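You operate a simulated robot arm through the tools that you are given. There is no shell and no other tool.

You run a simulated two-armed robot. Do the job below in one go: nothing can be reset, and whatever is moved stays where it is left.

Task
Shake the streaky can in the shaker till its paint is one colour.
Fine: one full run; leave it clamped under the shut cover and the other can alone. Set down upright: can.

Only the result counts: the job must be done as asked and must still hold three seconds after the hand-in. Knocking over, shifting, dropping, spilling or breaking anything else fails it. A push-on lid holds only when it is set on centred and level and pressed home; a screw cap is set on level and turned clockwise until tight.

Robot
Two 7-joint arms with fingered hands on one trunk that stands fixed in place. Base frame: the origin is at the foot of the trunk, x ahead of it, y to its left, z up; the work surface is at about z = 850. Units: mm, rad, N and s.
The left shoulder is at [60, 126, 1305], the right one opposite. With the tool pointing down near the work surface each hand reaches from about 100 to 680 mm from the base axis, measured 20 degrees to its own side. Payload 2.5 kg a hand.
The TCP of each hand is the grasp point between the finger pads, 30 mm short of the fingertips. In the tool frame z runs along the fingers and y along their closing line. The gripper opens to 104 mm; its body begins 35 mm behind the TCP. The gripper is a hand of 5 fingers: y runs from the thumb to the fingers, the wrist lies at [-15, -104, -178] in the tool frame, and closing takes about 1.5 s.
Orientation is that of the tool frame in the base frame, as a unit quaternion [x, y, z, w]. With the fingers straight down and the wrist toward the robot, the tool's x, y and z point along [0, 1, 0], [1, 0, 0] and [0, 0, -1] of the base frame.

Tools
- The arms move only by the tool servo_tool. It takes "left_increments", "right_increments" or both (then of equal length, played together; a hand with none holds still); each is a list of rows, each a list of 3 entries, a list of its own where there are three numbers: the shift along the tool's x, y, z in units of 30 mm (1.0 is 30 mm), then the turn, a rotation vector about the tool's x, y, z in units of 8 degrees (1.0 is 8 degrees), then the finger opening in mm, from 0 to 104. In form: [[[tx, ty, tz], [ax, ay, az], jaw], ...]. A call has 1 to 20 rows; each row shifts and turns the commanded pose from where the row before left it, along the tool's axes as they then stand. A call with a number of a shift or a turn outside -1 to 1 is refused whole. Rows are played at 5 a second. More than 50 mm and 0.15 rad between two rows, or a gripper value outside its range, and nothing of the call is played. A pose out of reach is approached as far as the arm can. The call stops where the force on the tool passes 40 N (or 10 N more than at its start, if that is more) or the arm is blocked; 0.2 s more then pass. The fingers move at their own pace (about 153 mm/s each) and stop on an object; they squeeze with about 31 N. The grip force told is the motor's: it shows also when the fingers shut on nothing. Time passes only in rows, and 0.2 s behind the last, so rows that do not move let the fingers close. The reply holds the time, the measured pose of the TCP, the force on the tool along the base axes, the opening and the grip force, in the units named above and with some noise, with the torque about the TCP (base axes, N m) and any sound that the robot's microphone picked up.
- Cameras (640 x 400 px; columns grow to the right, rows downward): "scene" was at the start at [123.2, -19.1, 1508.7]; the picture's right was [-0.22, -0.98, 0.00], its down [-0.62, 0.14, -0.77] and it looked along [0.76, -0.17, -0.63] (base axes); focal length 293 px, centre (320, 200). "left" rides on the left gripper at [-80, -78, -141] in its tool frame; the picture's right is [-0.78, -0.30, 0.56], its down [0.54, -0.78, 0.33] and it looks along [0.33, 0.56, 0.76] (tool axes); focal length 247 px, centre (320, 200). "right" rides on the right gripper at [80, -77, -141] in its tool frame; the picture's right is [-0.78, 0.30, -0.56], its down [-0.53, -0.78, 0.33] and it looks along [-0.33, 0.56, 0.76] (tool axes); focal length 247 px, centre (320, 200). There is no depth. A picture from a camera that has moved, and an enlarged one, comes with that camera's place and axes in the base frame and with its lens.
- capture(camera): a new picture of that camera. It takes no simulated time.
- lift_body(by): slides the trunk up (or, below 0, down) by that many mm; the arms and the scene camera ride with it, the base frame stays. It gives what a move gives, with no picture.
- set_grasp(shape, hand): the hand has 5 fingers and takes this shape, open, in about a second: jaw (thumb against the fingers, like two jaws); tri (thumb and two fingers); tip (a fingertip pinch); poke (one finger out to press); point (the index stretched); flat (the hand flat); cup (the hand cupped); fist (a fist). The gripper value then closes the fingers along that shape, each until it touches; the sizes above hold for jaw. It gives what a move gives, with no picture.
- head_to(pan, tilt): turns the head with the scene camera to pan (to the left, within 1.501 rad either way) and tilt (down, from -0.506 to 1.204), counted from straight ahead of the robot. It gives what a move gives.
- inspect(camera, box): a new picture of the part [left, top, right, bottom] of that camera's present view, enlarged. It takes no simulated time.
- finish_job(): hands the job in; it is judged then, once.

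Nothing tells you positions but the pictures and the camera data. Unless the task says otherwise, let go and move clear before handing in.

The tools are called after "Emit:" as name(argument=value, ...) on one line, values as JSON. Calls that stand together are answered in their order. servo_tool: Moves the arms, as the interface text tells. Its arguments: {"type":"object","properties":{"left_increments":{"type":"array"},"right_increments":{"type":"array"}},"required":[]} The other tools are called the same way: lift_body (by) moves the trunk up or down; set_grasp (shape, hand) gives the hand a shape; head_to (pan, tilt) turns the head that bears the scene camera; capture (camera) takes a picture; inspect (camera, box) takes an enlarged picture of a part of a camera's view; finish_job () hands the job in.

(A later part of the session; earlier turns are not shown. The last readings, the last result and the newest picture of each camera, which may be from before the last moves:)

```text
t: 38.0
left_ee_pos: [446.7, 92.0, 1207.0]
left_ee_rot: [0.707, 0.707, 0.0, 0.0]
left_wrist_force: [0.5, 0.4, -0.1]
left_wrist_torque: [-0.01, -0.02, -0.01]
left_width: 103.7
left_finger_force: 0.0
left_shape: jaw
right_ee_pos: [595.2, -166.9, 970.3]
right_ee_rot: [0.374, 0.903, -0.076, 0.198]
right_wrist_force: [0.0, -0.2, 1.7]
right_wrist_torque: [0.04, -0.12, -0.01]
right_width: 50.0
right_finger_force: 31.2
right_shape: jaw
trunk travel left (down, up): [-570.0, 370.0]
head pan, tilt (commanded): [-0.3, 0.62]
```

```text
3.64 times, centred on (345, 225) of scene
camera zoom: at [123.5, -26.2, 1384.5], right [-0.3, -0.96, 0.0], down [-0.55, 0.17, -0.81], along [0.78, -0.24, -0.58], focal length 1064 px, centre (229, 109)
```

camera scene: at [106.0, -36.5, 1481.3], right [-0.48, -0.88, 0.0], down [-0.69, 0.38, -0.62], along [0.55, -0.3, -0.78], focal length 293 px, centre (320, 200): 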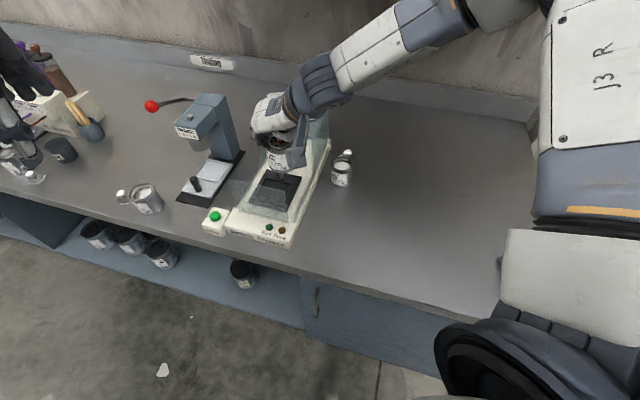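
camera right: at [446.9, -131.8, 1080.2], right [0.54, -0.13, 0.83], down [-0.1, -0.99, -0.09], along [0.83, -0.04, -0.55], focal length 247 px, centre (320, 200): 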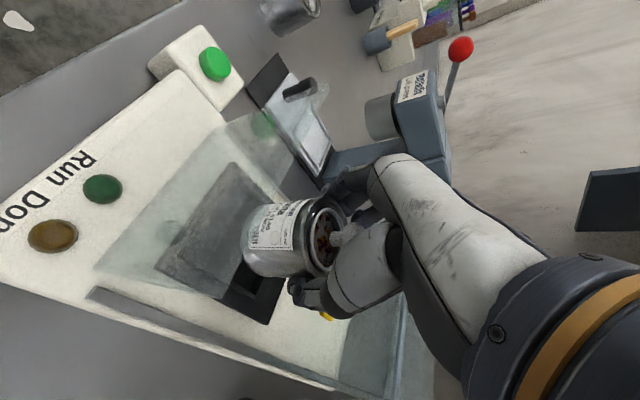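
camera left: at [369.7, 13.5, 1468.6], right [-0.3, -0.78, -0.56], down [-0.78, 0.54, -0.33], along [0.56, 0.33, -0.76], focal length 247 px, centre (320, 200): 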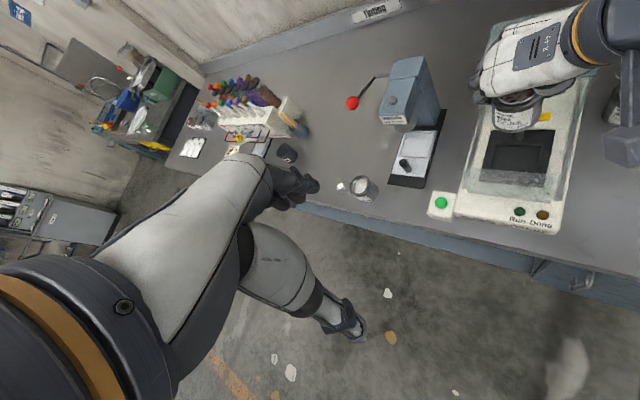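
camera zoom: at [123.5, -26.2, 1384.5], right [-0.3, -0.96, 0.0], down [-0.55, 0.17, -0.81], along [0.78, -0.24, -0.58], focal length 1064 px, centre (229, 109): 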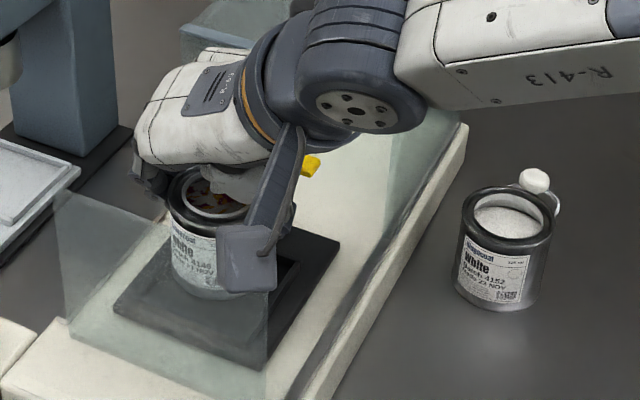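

The vertical force changed by about 3.5 N, so something is just touching at TCP z=970. I need to see whether it is the can bottom or the hand, so I'll zoom in.

Emit:
inspect(camera="right", box=[220, 240, 300, 320])

Emit:
inspect(camera="left", box=[510, 90, 570, 150])

Emit:
inspect(camera="scene", box=[310, 190, 390, 270])

Emit:
inspect(camera="right", box=[290, 140, 430, 330])

```text
5.00 times, centred on (260, 280) of right
camera zoom: at [446.6, -131.2, 1064.0], right [0.54, -0.13, 0.83], down [-0.1, -0.99, -0.09], along [0.83, -0.04, -0.55], focal length 1235 px, centre (620, -200)
```

zoom: 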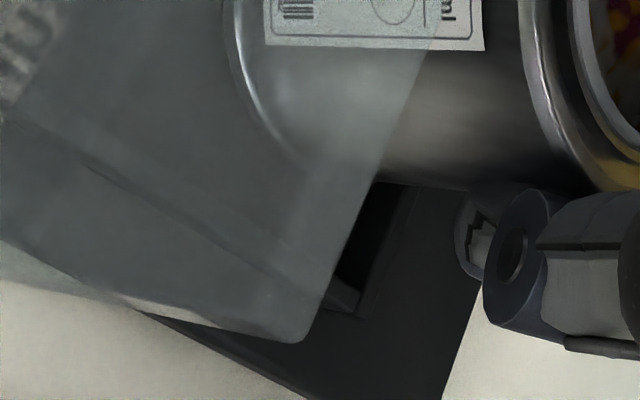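

```text
6.67 times, centred on (540, 120) of left
camera zoom: at [369.4, 13.6, 1348.8], right [-0.3, -0.78, -0.56], down [-0.78, 0.54, -0.33], along [0.56, 0.33, -0.76], focal length 1646 px, centre (-1147, 733)
```

zoom: 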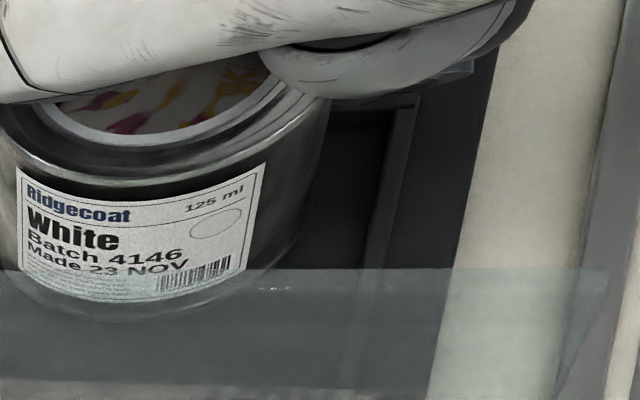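

```text
5.00 times, centred on (350, 230) of scene
camera zoom: at [123.5, -26.2, 1384.5], right [-0.3, -0.96, 0.0], down [-0.55, 0.17, -0.81], along [0.78, -0.24, -0.58], focal length 1463 px, centre (170, 50)
```

zoom: 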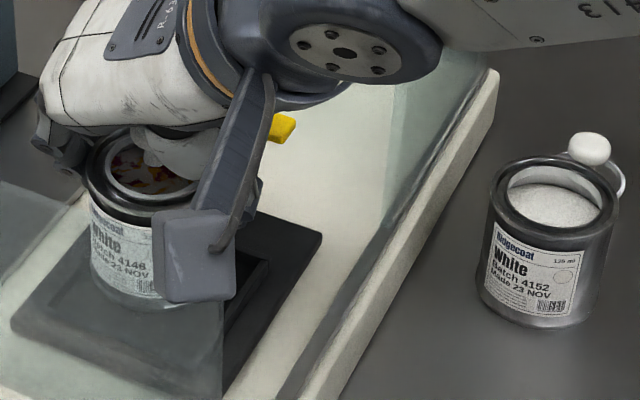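

```text
2.11 times, centred on (360, 235) of right
camera zoom: at [446.6, -131.2, 1064.0], right [0.54, -0.13, 0.83], down [-0.1, -0.99, -0.09], along [0.83, -0.04, -0.55], focal length 520 px, centre (236, 126)
```

zoom: 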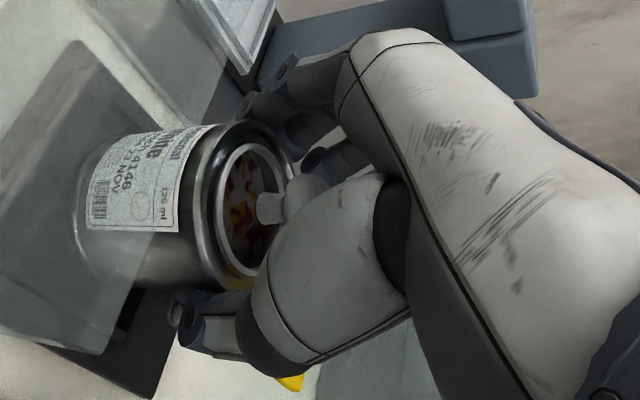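

Re-triangulating from the two trunk heights puts the cradle plate at about z=903, so the can bottom is just touching the frame's left/back-left ridge. The left camera also shows the can about 7 mm too far left. I'll raise 4 mm, shift right 7 mm and look again.

Emit:
servo_tool(right_increments=[[[-0.055, 0, -0.121], [0, 0, 0], 30], [[0, -0.117, 0], [0, 0, 0], 30], [[0, -0.117, 0], [0, 0, 0], 30], [[0, 0, 0], [0, 0, 0], 30], [[0, 0, 0], [0, 0, 0], 30]])

Emit:
inspect(camera="left", box=[500, 80, 570, 150])

Emit:
inspect(camera="right", box=[190, 180, 350, 320])

Emit:
inspect(camera="scene", box=[310, 190, 390, 270])

```text
t: 39.2
left_ee_pos: [447.4, 93.2, 1207.6]
left_ee_rot: [0.707, 0.707, 0.0, 0.001]
left_wrist_force: [-0.6, 0.0, -0.2]
left_wrist_torque: [0.01, 0.04, -0.03]
left_width: 103.9
left_finger_force: 0.0
left_shape: jaw
right_ee_pos: [591.8, -170.6, 971.5]
right_ee_rot: [0.372, 0.904, -0.077, 0.196]
right_wrist_force: [0.5, -0.4, -1.4]
right_wrist_torque: [-0.01, 0.03, -0.01]
right_width: 50.0
right_finger_force: 31.1
right_shape: jaw
trunk travel left (down, up): [-570.0, 370.0]
head pan, tilt (commanded): [-0.3, 0.62]
```

```text
5.71 times, centred on (535, 115) of left
camera zoom: at [369.8, 13.5, 1348.6], right [-0.3, -0.78, -0.56], down [-0.78, 0.54, -0.33], along [0.56, 0.33, -0.76], focal length 1411 px, centre (-909, 686)
```

zoom: 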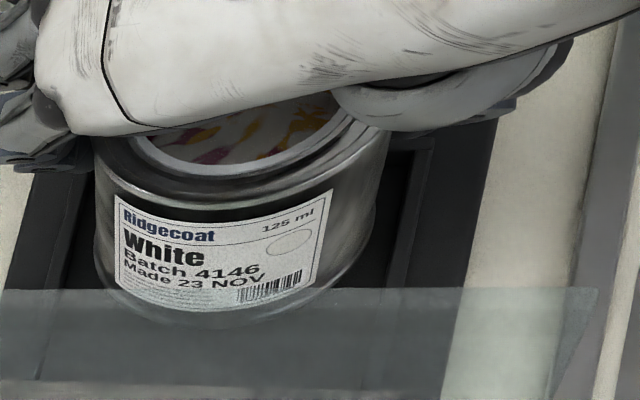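

```text
2.86 times, centred on (270, 250) of right
camera zoom: at [443.6, -135.6, 1065.8], right [0.54, -0.13, 0.83], down [-0.1, -0.99, -0.09], along [0.83, -0.04, -0.55], focal length 706 px, centre (463, 57)
```

zoom: 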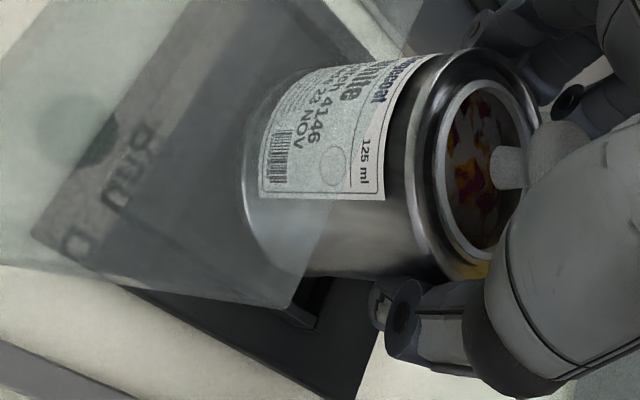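

```text
5.00 times, centred on (350, 230) of scene
camera zoom: at [123.8, -26.3, 1384.4], right [-0.3, -0.96, 0.0], down [-0.55, 0.17, -0.81], along [0.78, -0.24, -0.58], focal length 1463 px, centre (170, 50)
```

zoom: 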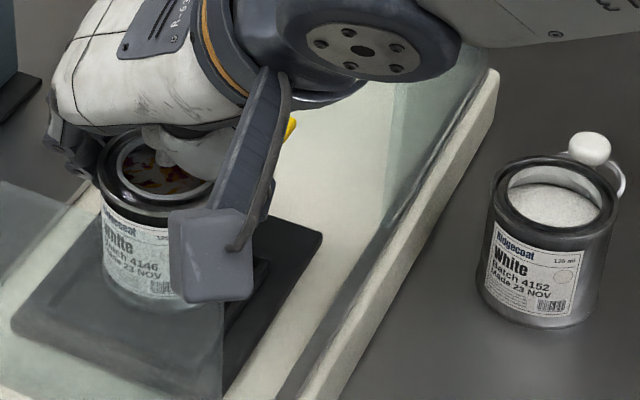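

Now the can looks centred left-right between the frame walls (about 7 mm each side) and hangs free. I'll check the front-back clearance through the glass.

Emit:
inspect(camera="left", box=[500, 115, 565, 160])

Emit:
inspect(camera="right", box=[190, 200, 300, 310])

Emit:
inspect(camera="scene", box=[315, 225, 375, 270])

```text
8.89 times, centred on (532, 138) of left
camera zoom: at [369.8, 13.5, 1348.6], right [-0.3, -0.78, -0.56], down [-0.78, 0.54, -0.33], along [0.56, 0.33, -0.76], focal length 2195 px, centre (-1569, 756)
```

zoom: 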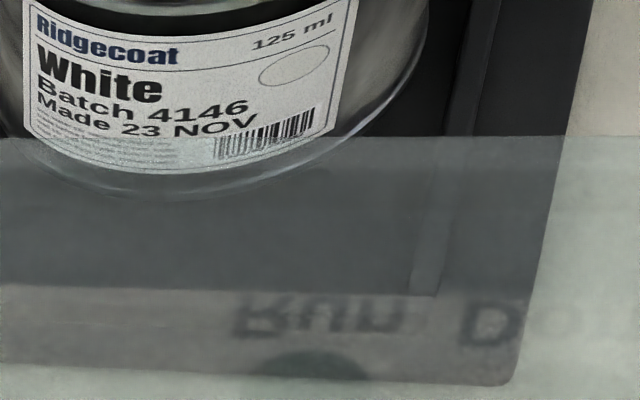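

```text
3.64 times, centred on (245, 255) of right
camera zoom: at [443.6, -135.6, 1065.8], right [0.54, -0.13, 0.83], down [-0.1, -0.99, -0.09], along [0.83, -0.04, -0.55], focal length 898 px, centre (593, 0)
```

zoom: 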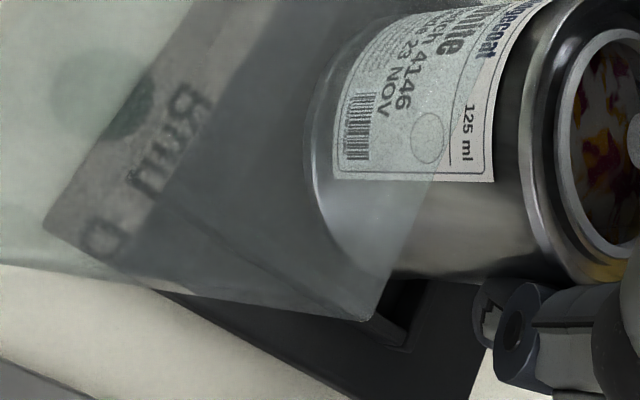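

```text
8.89 times, centred on (345, 248) of scene
camera zoom: at [123.8, -26.3, 1384.4], right [-0.3, -0.96, 0.0], down [-0.55, 0.17, -0.81], along [0.78, -0.24, -0.58], focal length 2601 px, centre (98, -222)
```

zoom: 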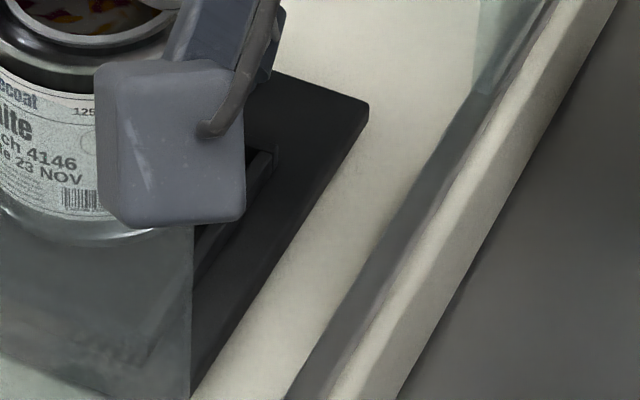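

The can is centred left-right, but about 7–8 mm too far back and leaning about 3° (base toward the back). I'll shift it forward 6.5 mm and rotate the hand 3° to bring it upright, then re-check.

Emit:
servo_tool(right_increments=[[[0.1, 0, -0.045], [0, 0.19, 0], 30], [[0.1, 0, -0.045], [0, 0.19, 0], 30], [[0, 0, 0], [0, 0, 0], 30], [[0, 0, 0], [0, 0, 0], 30]])

Emit:
inspect(camera="left", box=[500, 80, 570, 160])

Emit:
inspect(camera="right", box=[190, 180, 350, 320])

Emit:
inspect(camera="scene", box=[300, 180, 400, 280])

```text
t: 40.2
left_ee_pos: [447.2, 92.6, 1206.7]
left_ee_rot: [0.708, 0.707, 0.0, -0.001]
left_wrist_force: [0.0, -1.0, -0.2]
left_wrist_torque: [0.01, 0.03, 0.0]
left_width: 103.6
left_finger_force: 0.0
left_shape: jaw
right_ee_pos: [585.0, -165.0, 971.6]
right_ee_rot: [0.377, 0.907, -0.067, 0.174]
right_wrist_force: [-0.1, 0.2, -2.8]
right_wrist_torque: [-0.01, -0.01, -0.01]
right_width: 49.7
right_finger_force: 30.8
right_shape: jaw
trunk travel left (down, up): [-570.0, 370.0]
head pan, tilt (commanded): [-0.3, 0.62]
```

```text
5.00 times, centred on (535, 120) of left
camera zoom: at [369.8, 13.5, 1348.6], right [-0.3, -0.78, -0.56], down [-0.78, 0.54, -0.33], along [0.56, 0.33, -0.76], focal length 1235 px, centre (-755, 600)
```

zoom: 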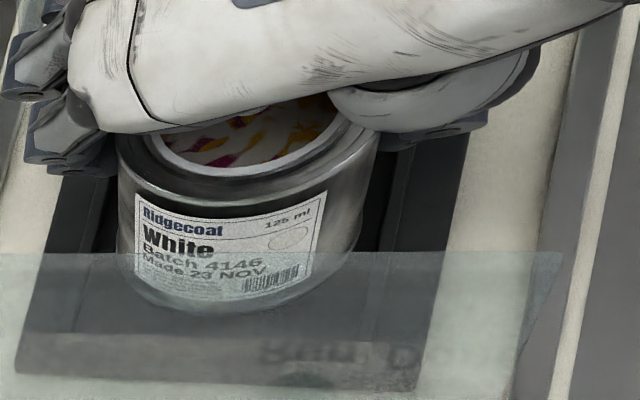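

```text
2.86 times, centred on (270, 250) of right
camera zoom: at [441.1, -133.5, 1071.5], right [0.57, -0.16, 0.81], down [-0.11, -0.99, -0.12], along [0.81, -0.02, -0.58], focal length 706 px, centre (463, 57)
```

zoom: 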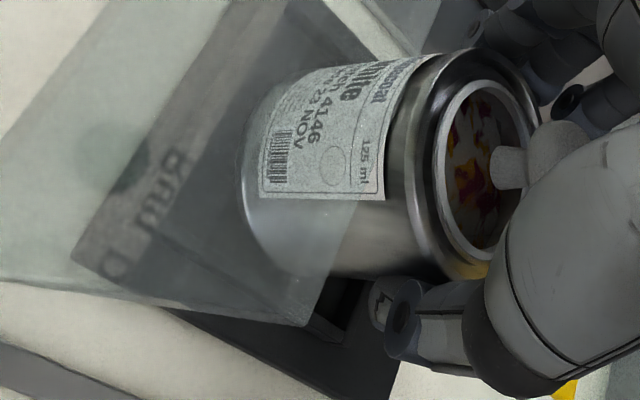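

```text
4.00 times, centred on (350, 230) of scene
camera zoom: at [123.9, -26.3, 1384.4], right [-0.3, -0.96, 0.0], down [-0.55, 0.17, -0.81], along [0.78, -0.24, -0.58], focal length 1170 px, centre (200, 80)
```

zoom: 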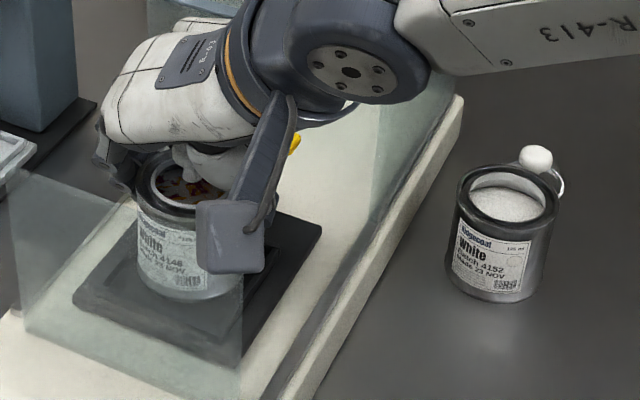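

The can now sits centred in both directions, about 5 mm from the front and back walls, and hangs free. I'll lower slowly in 1.5 mm steps.

Emit:
servo_tool(right_increments=[[[0.018, 0, 0.0465], [0, 0, 0], 30], [[0.018, 0, 0.0465], [0, 0, 0], 30], [[0.018, 0, 0.0465], [0, 0, 0], 30], [[0.018, 0, 0.0465], [0, 0, 0], 30], [[0, 0, 0], [0, 0, 0], 30]])

```text
t: 41.4
left_ee_pos: [447.5, 93.8, 1207.1]
left_ee_rot: [0.707, 0.707, 0.0, 0.0]
left_wrist_force: [-0.5, 0.1, 0.3]
left_wrist_torque: [0.02, 0.01, -0.02]
left_width: 103.9
left_finger_force: 0.0
left_shape: jaw
right_ee_pos: [587.4, -166.0, 965.9]
right_ee_rot: [0.376, 0.908, -0.067, 0.174]
right_wrist_force: [0.2, 0.8, -2.4]
right_wrist_torque: [-0.03, -0.01, -0.01]
right_width: 49.8
right_finger_force: 30.6
right_shape: jaw
trunk travel left (down, up): [-570.0, 370.0]
head pan, tilt (commanded): [-0.3, 0.62]
```

Emit:
servo_tool(right_increments=[[[0.018, 0, 0.0465], [0, 0, 0], 30], [[0.018, 0, 0.0465], [0, 0, 0], 30], [[0.018, 0, 0.0465], [0, 0, 0], 30], [[0, 0, 0], [0, 0, 0], 30]])

Emit:
inspect(camera="left", box=[500, 80, 570, 160])

Emit:
inspect(camera="right", box=[190, 180, 350, 320])

```text
t: 42.4
left_ee_pos: [445.4, 93.4, 1207.6]
left_ee_rot: [0.707, 0.707, 0.0, 0.0]
left_wrist_force: [0.0, -0.1, 0.0]
left_wrist_torque: [-0.01, -0.01, -0.01]
left_width: 103.7
left_finger_force: 0.1
left_shape: jaw
right_ee_pos: [588.2, -165.1, 961.8]
right_ee_rot: [0.375, 0.908, -0.066, 0.174]
right_wrist_force: [-1.7, 0.8, 3.5]
right_wrist_torque: [-0.04, 0.0, -0.01]
right_width: 50.2
right_finger_force: 31.1
right_shape: jaw
trunk travel left (down, up): [-570.0, 370.0]
head pan, tilt (commanded): [-0.3, 0.62]
```

```text
5.00 times, centred on (535, 120) of left
camera zoom: at [369.1, 13.8, 1348.9], right [-0.3, -0.78, -0.56], down [-0.78, 0.54, -0.33], along [0.56, 0.33, -0.76], focal length 1235 px, centre (-755, 600)
```

zoom: 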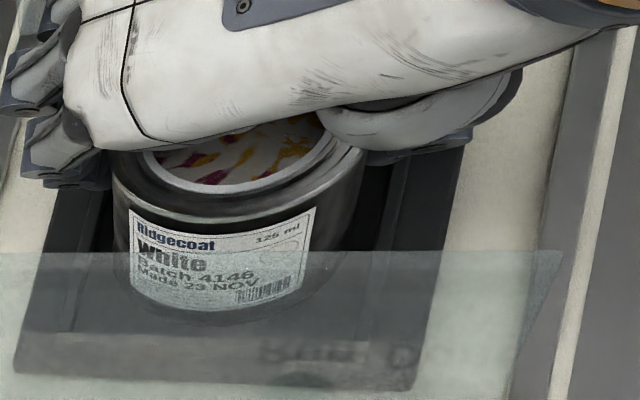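

```text
2.86 times, centred on (270, 250) of right
camera zoom: at [442.7, -133.5, 1063.2], right [0.57, -0.16, 0.81], down [-0.11, -0.99, -0.12], along [0.81, -0.02, -0.58], focal length 706 px, centre (463, 57)
```

zoom: 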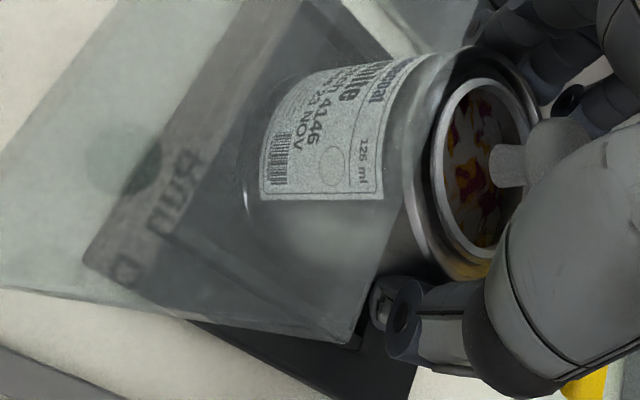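

The can has touched down gently and centrally (about 6 N, almost no torque) with its bottom at z≈901, inside the frame. I'll open the hand.

Emit:
servo_tool(right_increments=[[[0, 0, 0], [0, 0, 0], 55], [[0, 0, 0], [0, 0, 0], 65], [[0, 0, 0], [0, 0, 0], 75], [[0, 0, 0], [0, 0, 0], 85], [[0, 0, 0], [0, 0, 0], 85], [[0, 0, 0], [0, 0, 0], 85]])

Emit:
inspect(camera="left", box=[480, 60, 600, 170])

Emit:
inspect(camera="right", box=[190, 140, 430, 340])

Emit:
inspect(camera="scene", box=[300, 180, 400, 280])

```text
t: 43.8
left_ee_pos: [447.2, 93.6, 1207.2]
left_ee_rot: [0.707, 0.707, 0.0, 0.0]
left_wrist_force: [-0.1, -0.4, 1.0]
left_wrist_torque: [-0.02, 0.0, 0.01]
left_width: 103.7
left_finger_force: 0.1
left_shape: jaw
right_ee_pos: [587.4, -165.7, 961.4]
right_ee_rot: [0.376, 0.908, -0.066, 0.173]
right_wrist_force: [0.1, -0.5, 0.0]
right_wrist_torque: [0.01, 0.01, -0.01]
right_width: 84.5
right_finger_force: 0.1
right_shape: jaw
trunk travel left (down, up): [-570.0, 370.0]
head pan, tilt (commanded): [-0.3, 0.62]
```

```text
3.64 times, centred on (540, 115) of left
camera zoom: at [369.6, 13.6, 1348.7], right [-0.3, -0.78, -0.56], down [-0.78, 0.54, -0.33], along [0.56, 0.33, -0.76], focal length 898 px, centre (-480, 509)
```

zoom: 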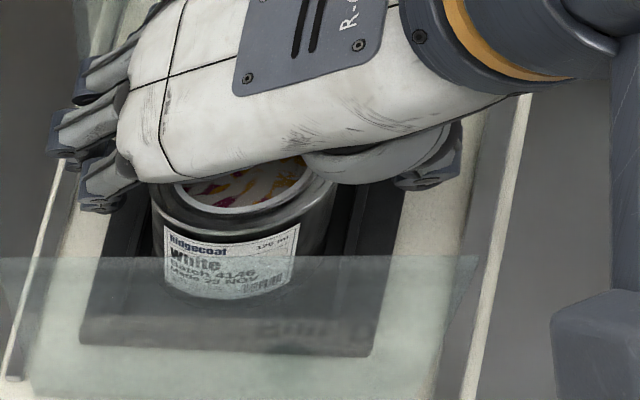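

```text
2.00 times, centred on (310, 240) of right
camera zoom: at [442.9, -133.9, 1062.3], right [0.57, -0.16, 0.8], down [-0.11, -0.99, -0.12], along [0.81, -0.02, -0.58], focal length 494 px, centre (340, 120)
```

zoom: 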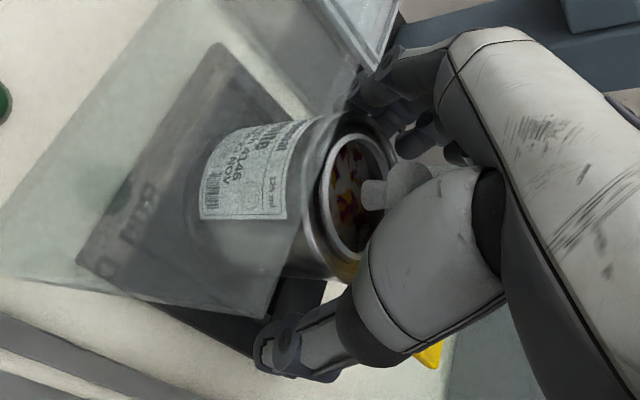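

```text
4.00 times, centred on (350, 230) of scene
camera zoom: at [123.6, -26.3, 1384.4], right [-0.3, -0.96, 0.0], down [-0.55, 0.17, -0.81], along [0.78, -0.24, -0.58], focal length 1170 px, centre (200, 80)
```

zoom: 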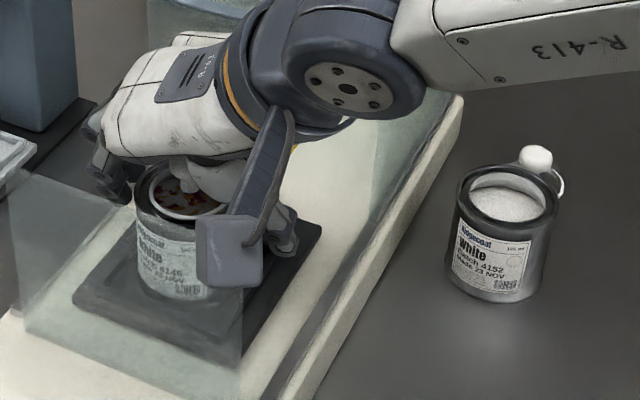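

The can stands in the cradle, released. I'll raise the hand straight up with the trunk and look at the can and clamp.

Emit:
lift_body(by=130)

Emit:
capture(camera="scene")

Emit:
capture(camera="right")

Emit:
inspect(camera="left", box=[450, 60, 610, 240])

```text
t: 45.3
left_ee_pos: [447.3, 93.1, 1338.3]
left_ee_rot: [0.707, 0.707, 0.0, -0.001]
left_wrist_force: [-0.1, 0.5, 0.1]
left_wrist_torque: [0.01, -0.03, 0.03]
left_width: 103.7
left_finger_force: 0.1
left_shape: jaw
right_ee_pos: [587.5, -165.9, 1091.3]
right_ee_rot: [0.376, 0.908, -0.067, 0.174]
right_wrist_force: [0.0, -0.4, 1.1]
right_wrist_torque: [0.01, 0.01, -0.01]
right_width: 84.5
right_finger_force: 0.1
right_shape: jaw
trunk travel left (down, up): [-700.0, 240.0]
head pan, tilt (commanded): [-0.3, 0.62]
```

```text
taken
camera scene: at [123.8, -26.3, 1514.3], right [-0.3, -0.96, 0.0], down [-0.55, 0.17, -0.81], along [0.78, -0.24, -0.58], focal length 293 px, centre (320, 200)
```

scene: 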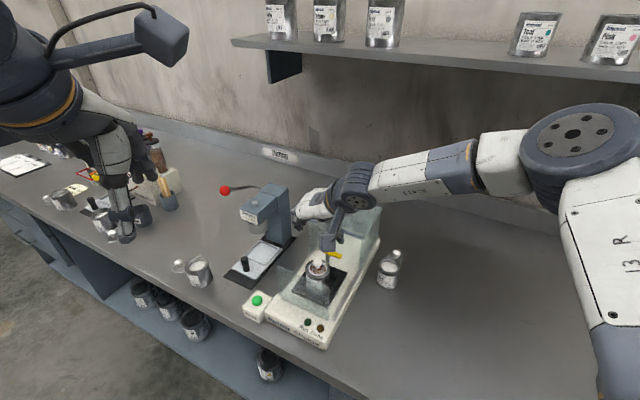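

```text
taken
camera right: at [443.0, -133.9, 1192.2], right [0.57, -0.16, 0.8], down [-0.11, -0.99, -0.12], along [0.81, -0.02, -0.58], focal length 247 px, centre (320, 200)
```

right: 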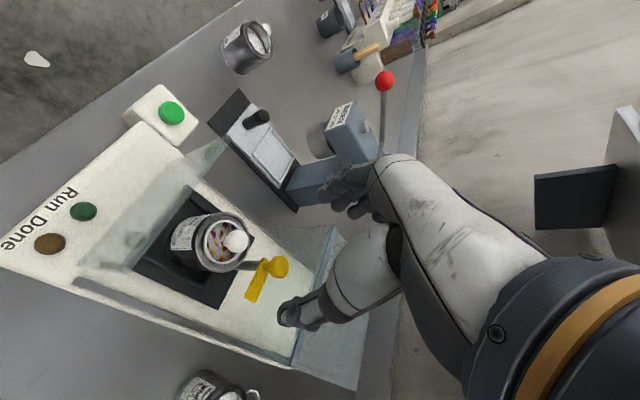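

```text
2.22 times, centred on (530, 150) of left
camera zoom: at [369.7, 13.6, 1478.6], right [-0.3, -0.78, -0.56], down [-0.78, 0.54, -0.33], along [0.56, 0.33, -0.76], focal length 549 px, centre (-147, 311)
```

zoom: 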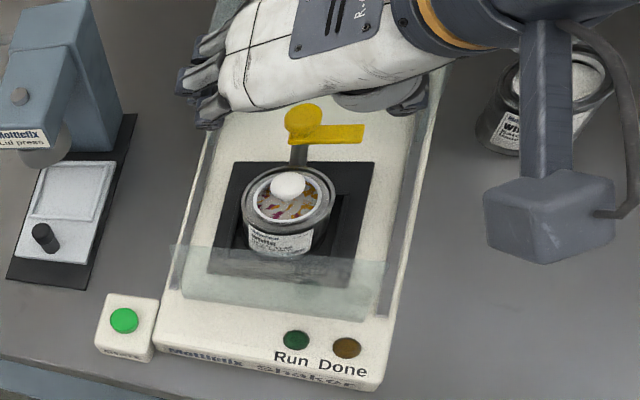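

The can is upright in the cradle. I'll zoom in to check it is seated and to study the clamp arm against the rim.

Emit:
inspect(camera="left", box=[505, 100, 575, 175])

Emit:
inspect(camera="right", box=[120, 180, 320, 320])

Emit:
inspect(camera="scene", box=[270, 210, 380, 320])

```text
5.33 times, centred on (540, 138) of left
camera zoom: at [369.7, 13.6, 1478.6], right [-0.3, -0.78, -0.56], down [-0.78, 0.54, -0.33], along [0.56, 0.33, -0.76], focal length 1317 px, centre (-853, 533)
```

zoom: 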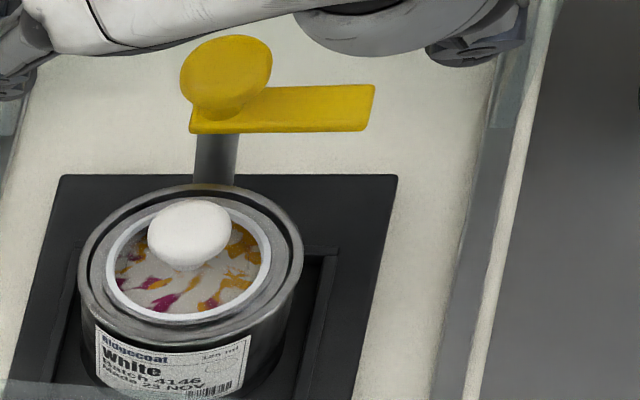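

```text
2.86 times, centred on (220, 250) of right
camera zoom: at [443.0, -133.9, 1192.2], right [0.57, -0.16, 0.8], down [-0.11, -0.99, -0.12], along [0.81, -0.02, -0.58], focal length 706 px, centre (606, 57)
```

zoom: 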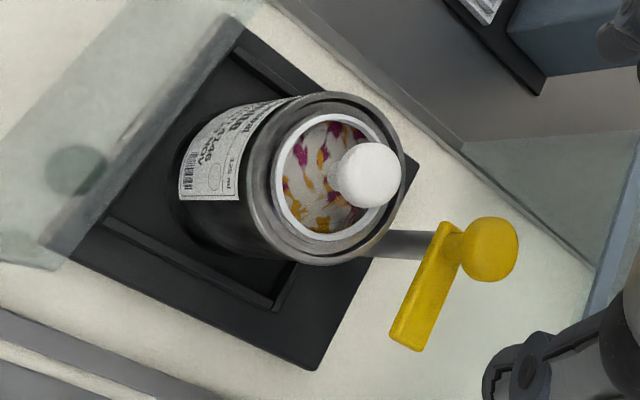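

```text
3.64 times, centred on (325, 265) of scene
camera zoom: at [123.8, -26.3, 1514.3], right [-0.3, -0.96, 0.0], down [-0.55, 0.17, -0.81], along [0.78, -0.24, -0.58], focal length 1064 px, centre (302, -36)
```

zoom: 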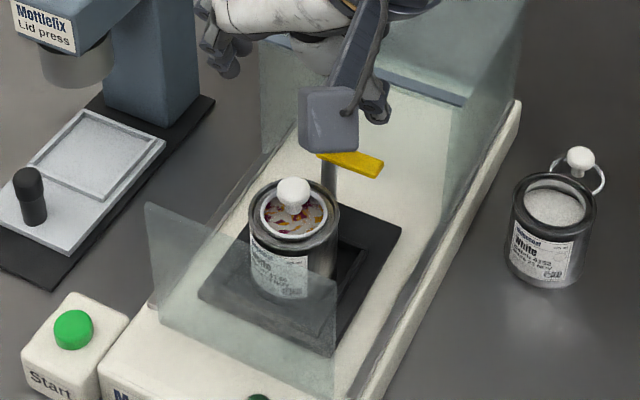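

The can is properly seated, and the yellow arm sits at z≈970–978 just above rim level, pointing right, its pivot post about 51 mm behind the can. It must be swung 90° clockwise over the rim. I'll try the one-finger shape for pushing and look at its geometry.

Emit:
set_grasp(shape="poke", hand="right")

Emit:
capture(camera="right")

Emit:
inspect(camera="scene", box=[250, 140, 400, 300])

Emit:
inspect(camera="left", box=[440, 0, 640, 180])

```text
t: 46.2
left_ee_pos: [447.0, 93.4, 1336.3]
left_ee_rot: [0.707, 0.707, 0.0, 0.0]
left_wrist_force: [-0.2, 1.5, -0.1]
left_wrist_torque: [-0.01, 0.02, 0.0]
left_width: 103.7
left_finger_force: 0.1
left_shape: jaw
right_ee_pos: [587.6, -164.5, 1090.9]
right_ee_rot: [0.376, 0.908, -0.066, 0.174]
right_wrist_force: [0.2, -0.1, -0.8]
right_wrist_torque: [-0.03, 0.02, 0.02]
right_width: 0.0
right_finger_force: 0.0
right_shape: poke
trunk travel left (down, up): [-700.0, 240.0]
head pan, tilt (commanded): [-0.3, 0.62]
```

```text
taken
camera right: at [442.9, -133.9, 1192.3], right [0.57, -0.16, 0.8], down [-0.11, -0.99, -0.12], along [0.81, -0.02, -0.58], focal length 247 px, centre (320, 200)
```

right: 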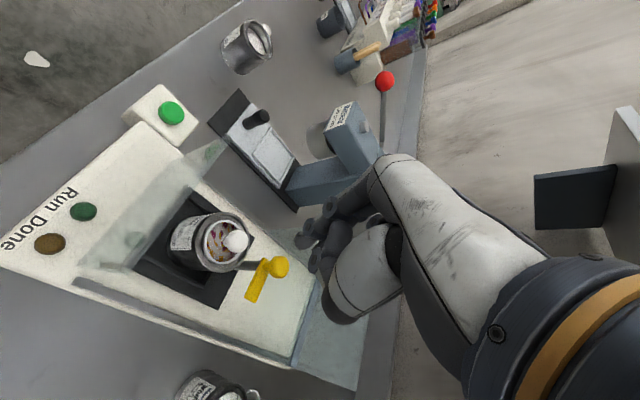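

```text
2.50 times, centred on (325, 220) of scene
camera zoom: at [123.7, -26.3, 1514.4], right [-0.3, -0.96, 0.0], down [-0.55, 0.17, -0.81], along [0.78, -0.24, -0.58], focal length 732 px, centre (308, 150)
```

zoom: 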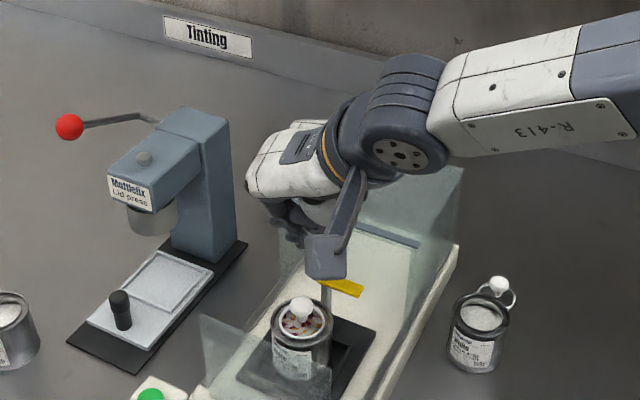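

```text
2.22 times, centred on (540, 90) of left
camera zoom: at [369.6, 13.6, 1478.7], right [-0.3, -0.78, -0.56], down [-0.78, 0.54, -0.33], along [0.56, 0.33, -0.76], focal length 549 px, centre (-169, 444)
```

zoom: 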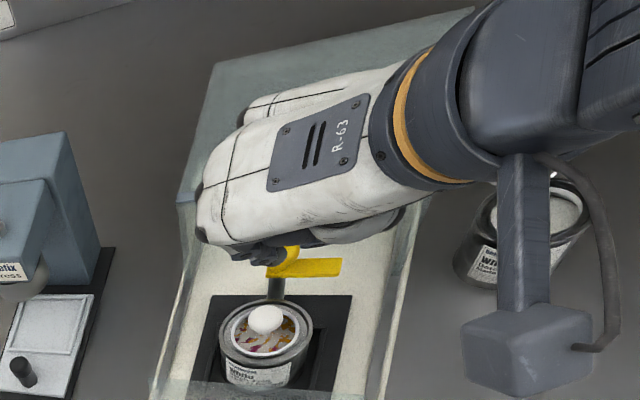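

Emit:
inspect(camera="right", box=[240, 150, 440, 330])

Emit:
inspect(camera="scene", box=[290, 180, 370, 270])

```text
2.22 times, centred on (340, 240) of right
camera zoom: at [442.9, -133.9, 1192.3], right [0.57, -0.16, 0.8], down [-0.11, -0.99, -0.12], along [0.81, -0.02, -0.58], focal length 549 px, centre (276, 111)
```

zoom: 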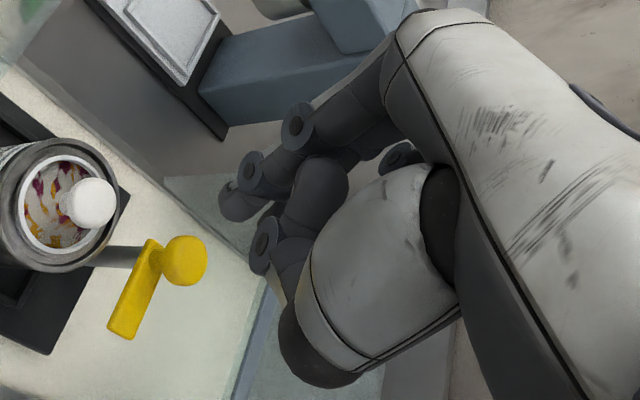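

```text
4.44 times, centred on (330, 225) of scene
camera zoom: at [123.7, -26.3, 1514.4], right [-0.3, -0.96, 0.0], down [-0.55, 0.17, -0.81], along [0.78, -0.24, -0.58], focal length 1301 px, centre (276, 89)
```

zoom: 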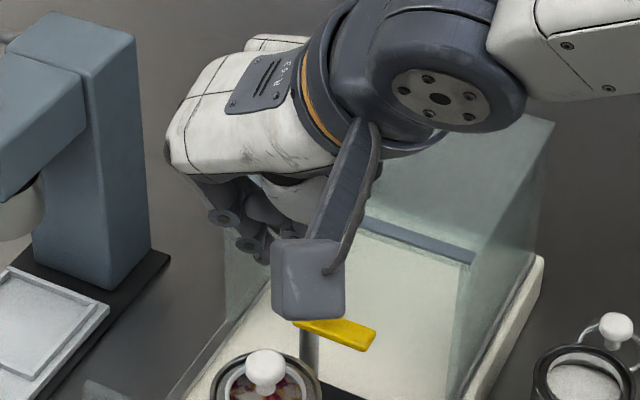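

In "poke" the index tip lies near the tool axis but the finger slants. I'll check the "point" shape, which may give a longer straight finger.

Emit:
set_grasp(shape="point", hand="right")

Emit:
inspect(camera="right", box=[200, 130, 440, 330])

Emit:
inspect(camera="scene", box=[270, 170, 390, 300])

Emit:
inspect(camera="left", box=[440, 0, 640, 180])

```text
t: 47.1
left_ee_pos: [448.2, 92.1, 1336.8]
left_ee_rot: [0.707, 0.707, 0.0, 0.0]
left_wrist_force: [0.1, -0.4, 0.2]
left_wrist_torque: [0.01, 0.0, -0.01]
left_width: 103.7
left_finger_force: 0.1
left_shape: jaw
right_ee_pos: [587.1, -165.4, 1091.8]
right_ee_rot: [0.376, 0.908, -0.067, 0.173]
right_wrist_force: [0.4, -0.5, -0.2]
right_wrist_torque: [-0.01, 0.02, 0.0]
right_width: 0.0
right_finger_force: 0.1
right_shape: point
trunk travel left (down, up): [-700.0, 240.0]
head pan, tilt (commanded): [-0.3, 0.62]
```

```text
2.00 times, centred on (320, 230) of right
camera zoom: at [442.9, -133.9, 1192.3], right [0.57, -0.16, 0.8], down [-0.11, -0.99, -0.12], along [0.81, -0.02, -0.58], focal length 494 px, centre (320, 140)
```

zoom: 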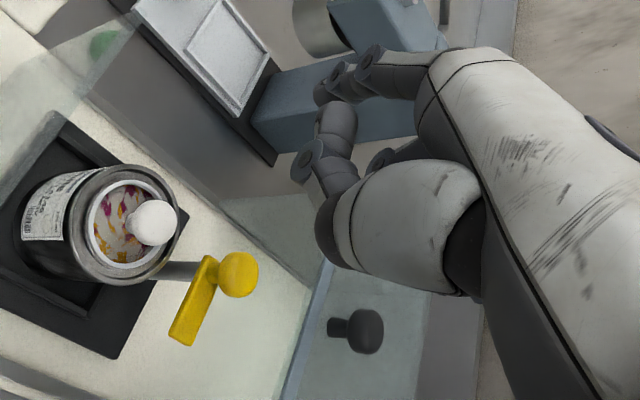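

```text
3.08 times, centred on (330, 235) of scene
camera zoom: at [123.7, -26.3, 1514.4], right [-0.3, -0.96, 0.0], down [-0.55, 0.17, -0.81], along [0.78, -0.24, -0.58], focal length 900 px, centre (289, 92)
```

zoom: 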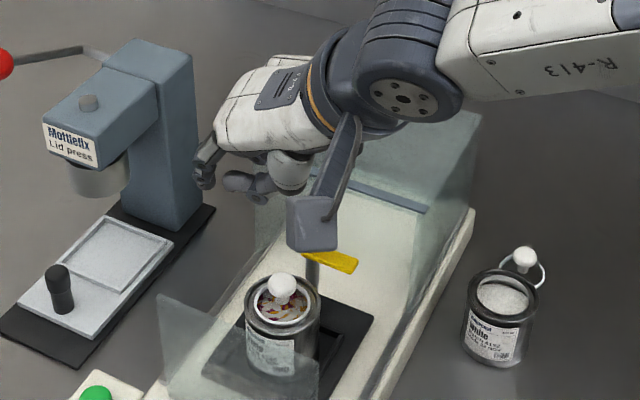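

```text
2.22 times, centred on (540, 90) of left
camera zoom: at [369.6, 13.6, 1478.7], right [-0.3, -0.78, -0.56], down [-0.78, 0.54, -0.33], along [0.56, 0.33, -0.76], focal length 549 px, centre (-169, 444)
```

zoom: 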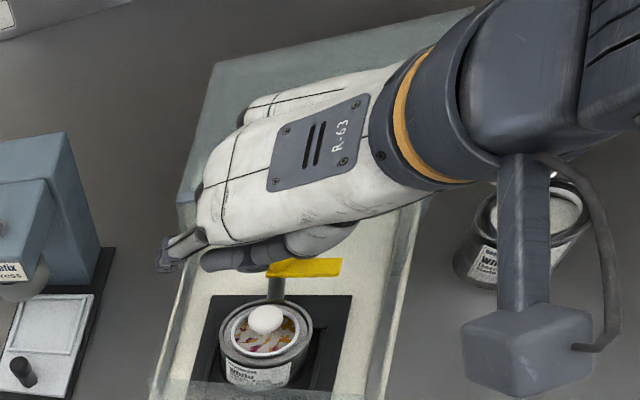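

In "point" the index is a straight finger offset about 66 mm to the finger side. I'll level the hand and yaw it 90° clockwise so the hand comes from the front and the index can reach behind the clamp arm, which will then be pushed around its post.

Emit:
servo_tool(right_increments=[[[0, 0, 0], [0, 0.83, 0], 104], [[0, 0, 0], [0, 0.83, 0], 104], [[0, 0, 0], [0, 0.83, 0], 104], [[0, 0, 0], [0, 0, 0.9375], 104], [[0, 0, 0], [0, 0, 0.9375], 104], [[0, 0, 0], [0, 0, 0.9375], 104], [[0, 0, 0], [0, 0, 0.9375], 104], [[0, 0, 0], [0, 0, 0.9375], 104], [[0, 0, 0], [0, 0, 0.9375], 104], [[0, 0, 0], [0, 0, 0.9375], 104], [[0, 0, 0], [0, 0, 0.9375], 104], [[0, 0, 0], [0, 0, 0.9375], 104], [[0, 0, 0], [0, 0, 0.9375], 104], [[0, 0, 0], [0, 0, 0.9375], 104], [[0, 0, 0], [0, 0, 0.9375], 104], [[0, 0, 0], [0, 0, 0], 104]])

Emit:
capture(camera="right")

Emit:
capture(camera="scene")

Emit:
inspect(camera="left", box=[440, 0, 640, 180])

```text
t: 50.5
left_ee_pos: [447.0, 92.1, 1337.3]
left_ee_rot: [0.707, 0.707, 0.0, -0.001]
left_wrist_force: [1.1, -0.8, -0.2]
left_wrist_torque: [0.0, -0.03, -0.01]
left_width: 104.0
left_finger_force: 0.0
left_shape: jaw
right_ee_pos: [475.2, -171.2, 1107.6]
right_ee_rot: [0.924, 0.383, 0.009, 0.01]
right_wrist_force: [0.3, -1.1, 0.2]
right_wrist_torque: [0.03, 0.0, -0.01]
right_width: 0.0
right_finger_force: 0.0
right_shape: point
right hand out of reach, approached as far as the arm can: row 1, 2, 3, 9, 10, 11, 12, 13, 14, 15
trunk travel left (down, up): [-700.0, 240.0]
head pan, tilt (commanded): [-0.3, 0.62]
```

```text
taken
camera right: at [473.2, -59.1, 1247.2], right [-0.35, -0.75, 0.56], down [-0.92, 0.17, -0.36], along [0.18, -0.64, -0.75], focal length 247 px, centre (320, 200)
```

right: 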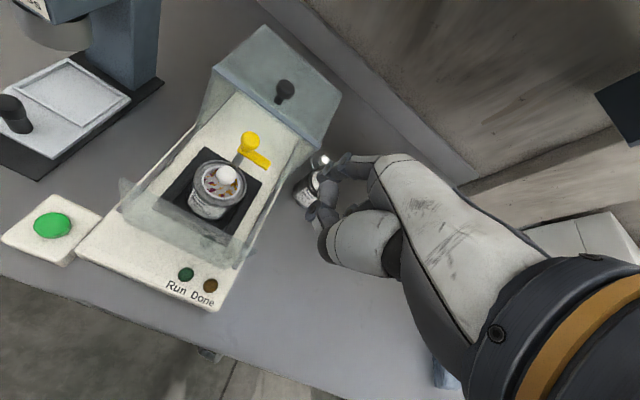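

```text
taken
camera scene: at [123.7, -26.2, 1514.4], right [-0.3, -0.96, 0.0], down [-0.55, 0.17, -0.81], along [0.78, -0.24, -0.58], focal length 293 px, centre (320, 200)
```

scene: 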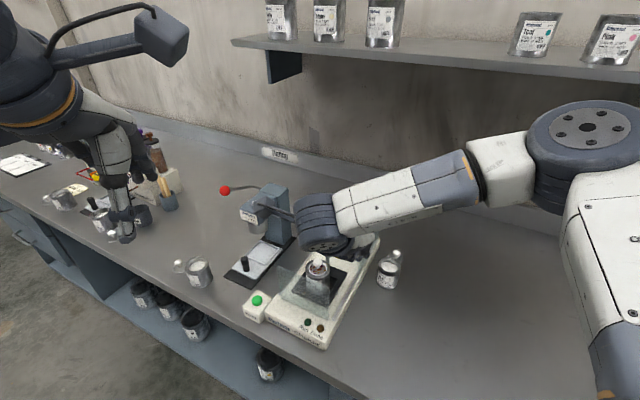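

```text
2.22 times, centred on (540, 90) of left
camera zoom: at [369.6, 13.6, 1478.6], right [-0.3, -0.78, -0.56], down [-0.78, 0.54, -0.33], along [0.56, 0.33, -0.76], focal length 549 px, centre (-169, 444)
```

zoom: 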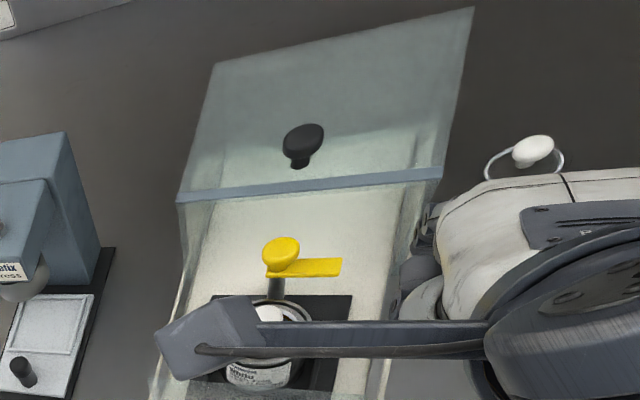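

The hand is now oriented from the front (fingers toward the back), though it slid forward to (475,-171,1108). I'll zoom in on the index finger to locate its tip precisely.

Emit:
inspect(camera="right", box=[270, 120, 430, 290])

Emit:
inspect(camera="left", box=[500, 40, 640, 170])

Emit:
inspect(camera="right", box=[140, 40, 340, 240])

```text
2.35 times, centred on (350, 205) of right
camera zoom: at [473.2, -59.1, 1247.2], right [-0.35, -0.75, 0.56], down [-0.92, 0.17, -0.36], along [0.18, -0.64, -0.75], focal length 581 px, centre (249, 188)
```

zoom: 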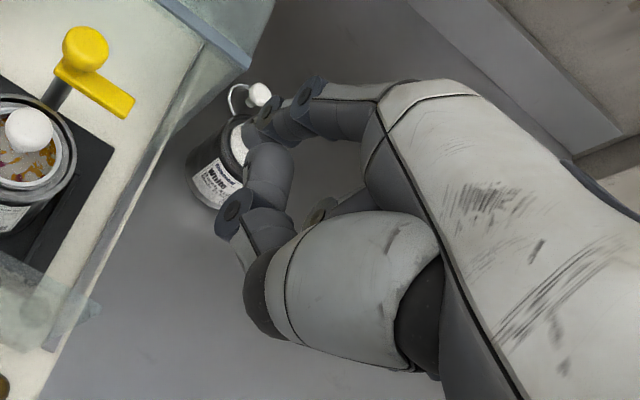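

```text
3.08 times, centred on (570, 105) of left
camera zoom: at [369.6, 13.6, 1478.6], right [-0.3, -0.78, -0.56], down [-0.78, 0.54, -0.33], along [0.56, 0.33, -0.76], focal length 760 px, centre (-449, 492)
```

zoom: 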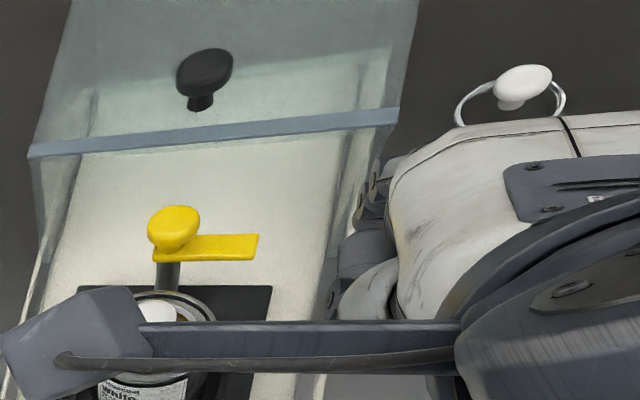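

```text
2.00 times, centred on (240, 140) of right
camera zoom: at [473.2, -59.1, 1247.2], right [-0.35, -0.75, 0.56], down [-0.92, 0.17, -0.36], along [0.18, -0.64, -0.75], focal length 494 px, centre (480, 320)
```

zoom: 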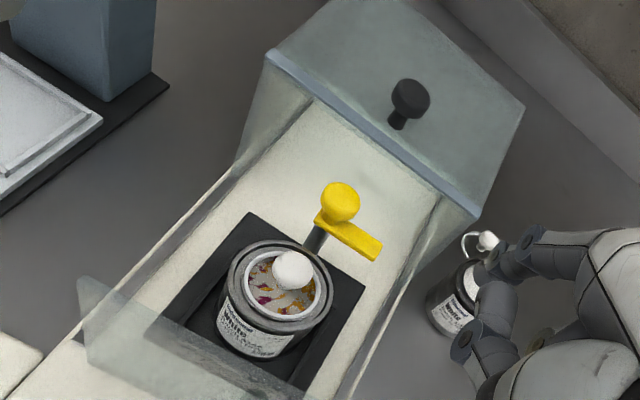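

Emit:
inspect(camera="right", box=[310, 140, 400, 230])

```text
4.44 times, centred on (355, 185) of right
camera zoom: at [473.2, -59.1, 1247.2], right [-0.35, -0.75, 0.56], down [-0.92, 0.17, -0.36], along [0.18, -0.64, -0.75], focal length 1098 px, centre (164, 267)
```

zoom: 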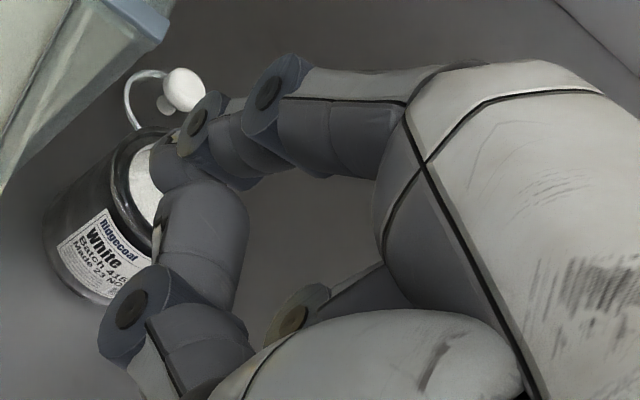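

The finger shapes aren't a clean pusher between arm and hood, but two close views agree on the knob ball at about (625,-201,995), radius 12, and the hood knob at (673,-248,1039). Twisting the ball from above with thumb and two fingers is cleaner. I'll form the "tri" shape and look.

Emit:
set_grasp(shape="tri", hand="right")

Emit:
inspect(camera="right", box=[270, 120, 430, 290])

Emit:
capture(camera="right")

```text
t: 51.4
left_ee_pos: [446.4, 93.7, 1338.0]
left_ee_rot: [0.708, 0.707, 0.0, -0.001]
left_wrist_force: [-0.1, -0.3, -0.3]
left_wrist_torque: [0.01, 0.01, 0.01]
left_width: 103.8
left_finger_force: 0.1
left_shape: jaw
right_ee_pos: [474.1, -171.0, 1108.2]
right_ee_rot: [0.923, 0.384, 0.009, 0.01]
right_wrist_force: [-0.6, 0.4, 0.0]
right_wrist_torque: [0.03, -0.02, 0.01]
right_width: 103.6
right_finger_force: 0.1
right_shape: tri
trunk travel left (down, up): [-700.0, 240.0]
head pan, tilt (commanded): [-0.3, 0.62]
```

```text
2.35 times, centred on (350, 205) of right
camera zoom: at [473.0, -58.9, 1247.1], right [-0.35, -0.75, 0.56], down [-0.92, 0.16, -0.36], along [0.18, -0.64, -0.75], focal length 581 px, centre (249, 188)
```

zoom: 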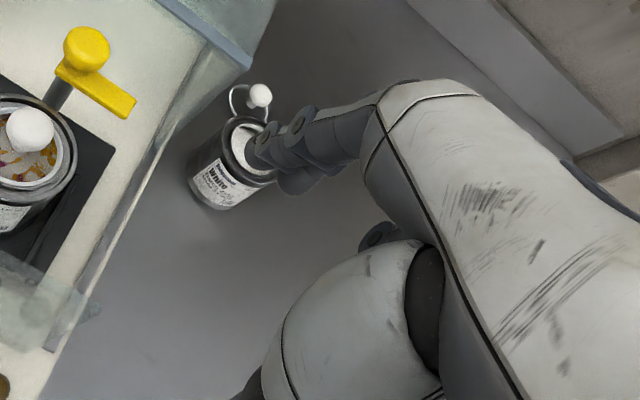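

```text
taken
camera right: at [473.0, -58.9, 1247.1], right [-0.35, -0.75, 0.56], down [-0.92, 0.16, -0.36], along [0.18, -0.64, -0.75], focal length 247 px, centre (320, 200)
```

right: 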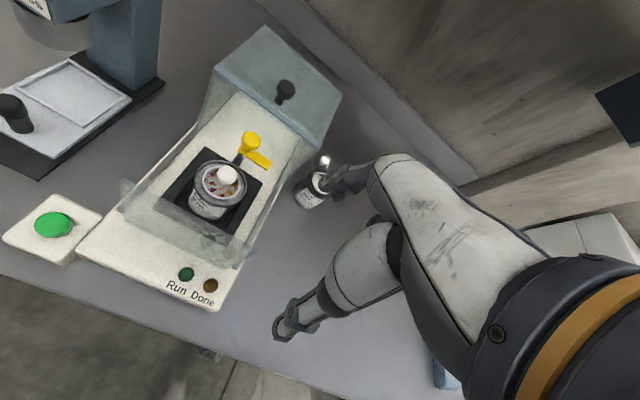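

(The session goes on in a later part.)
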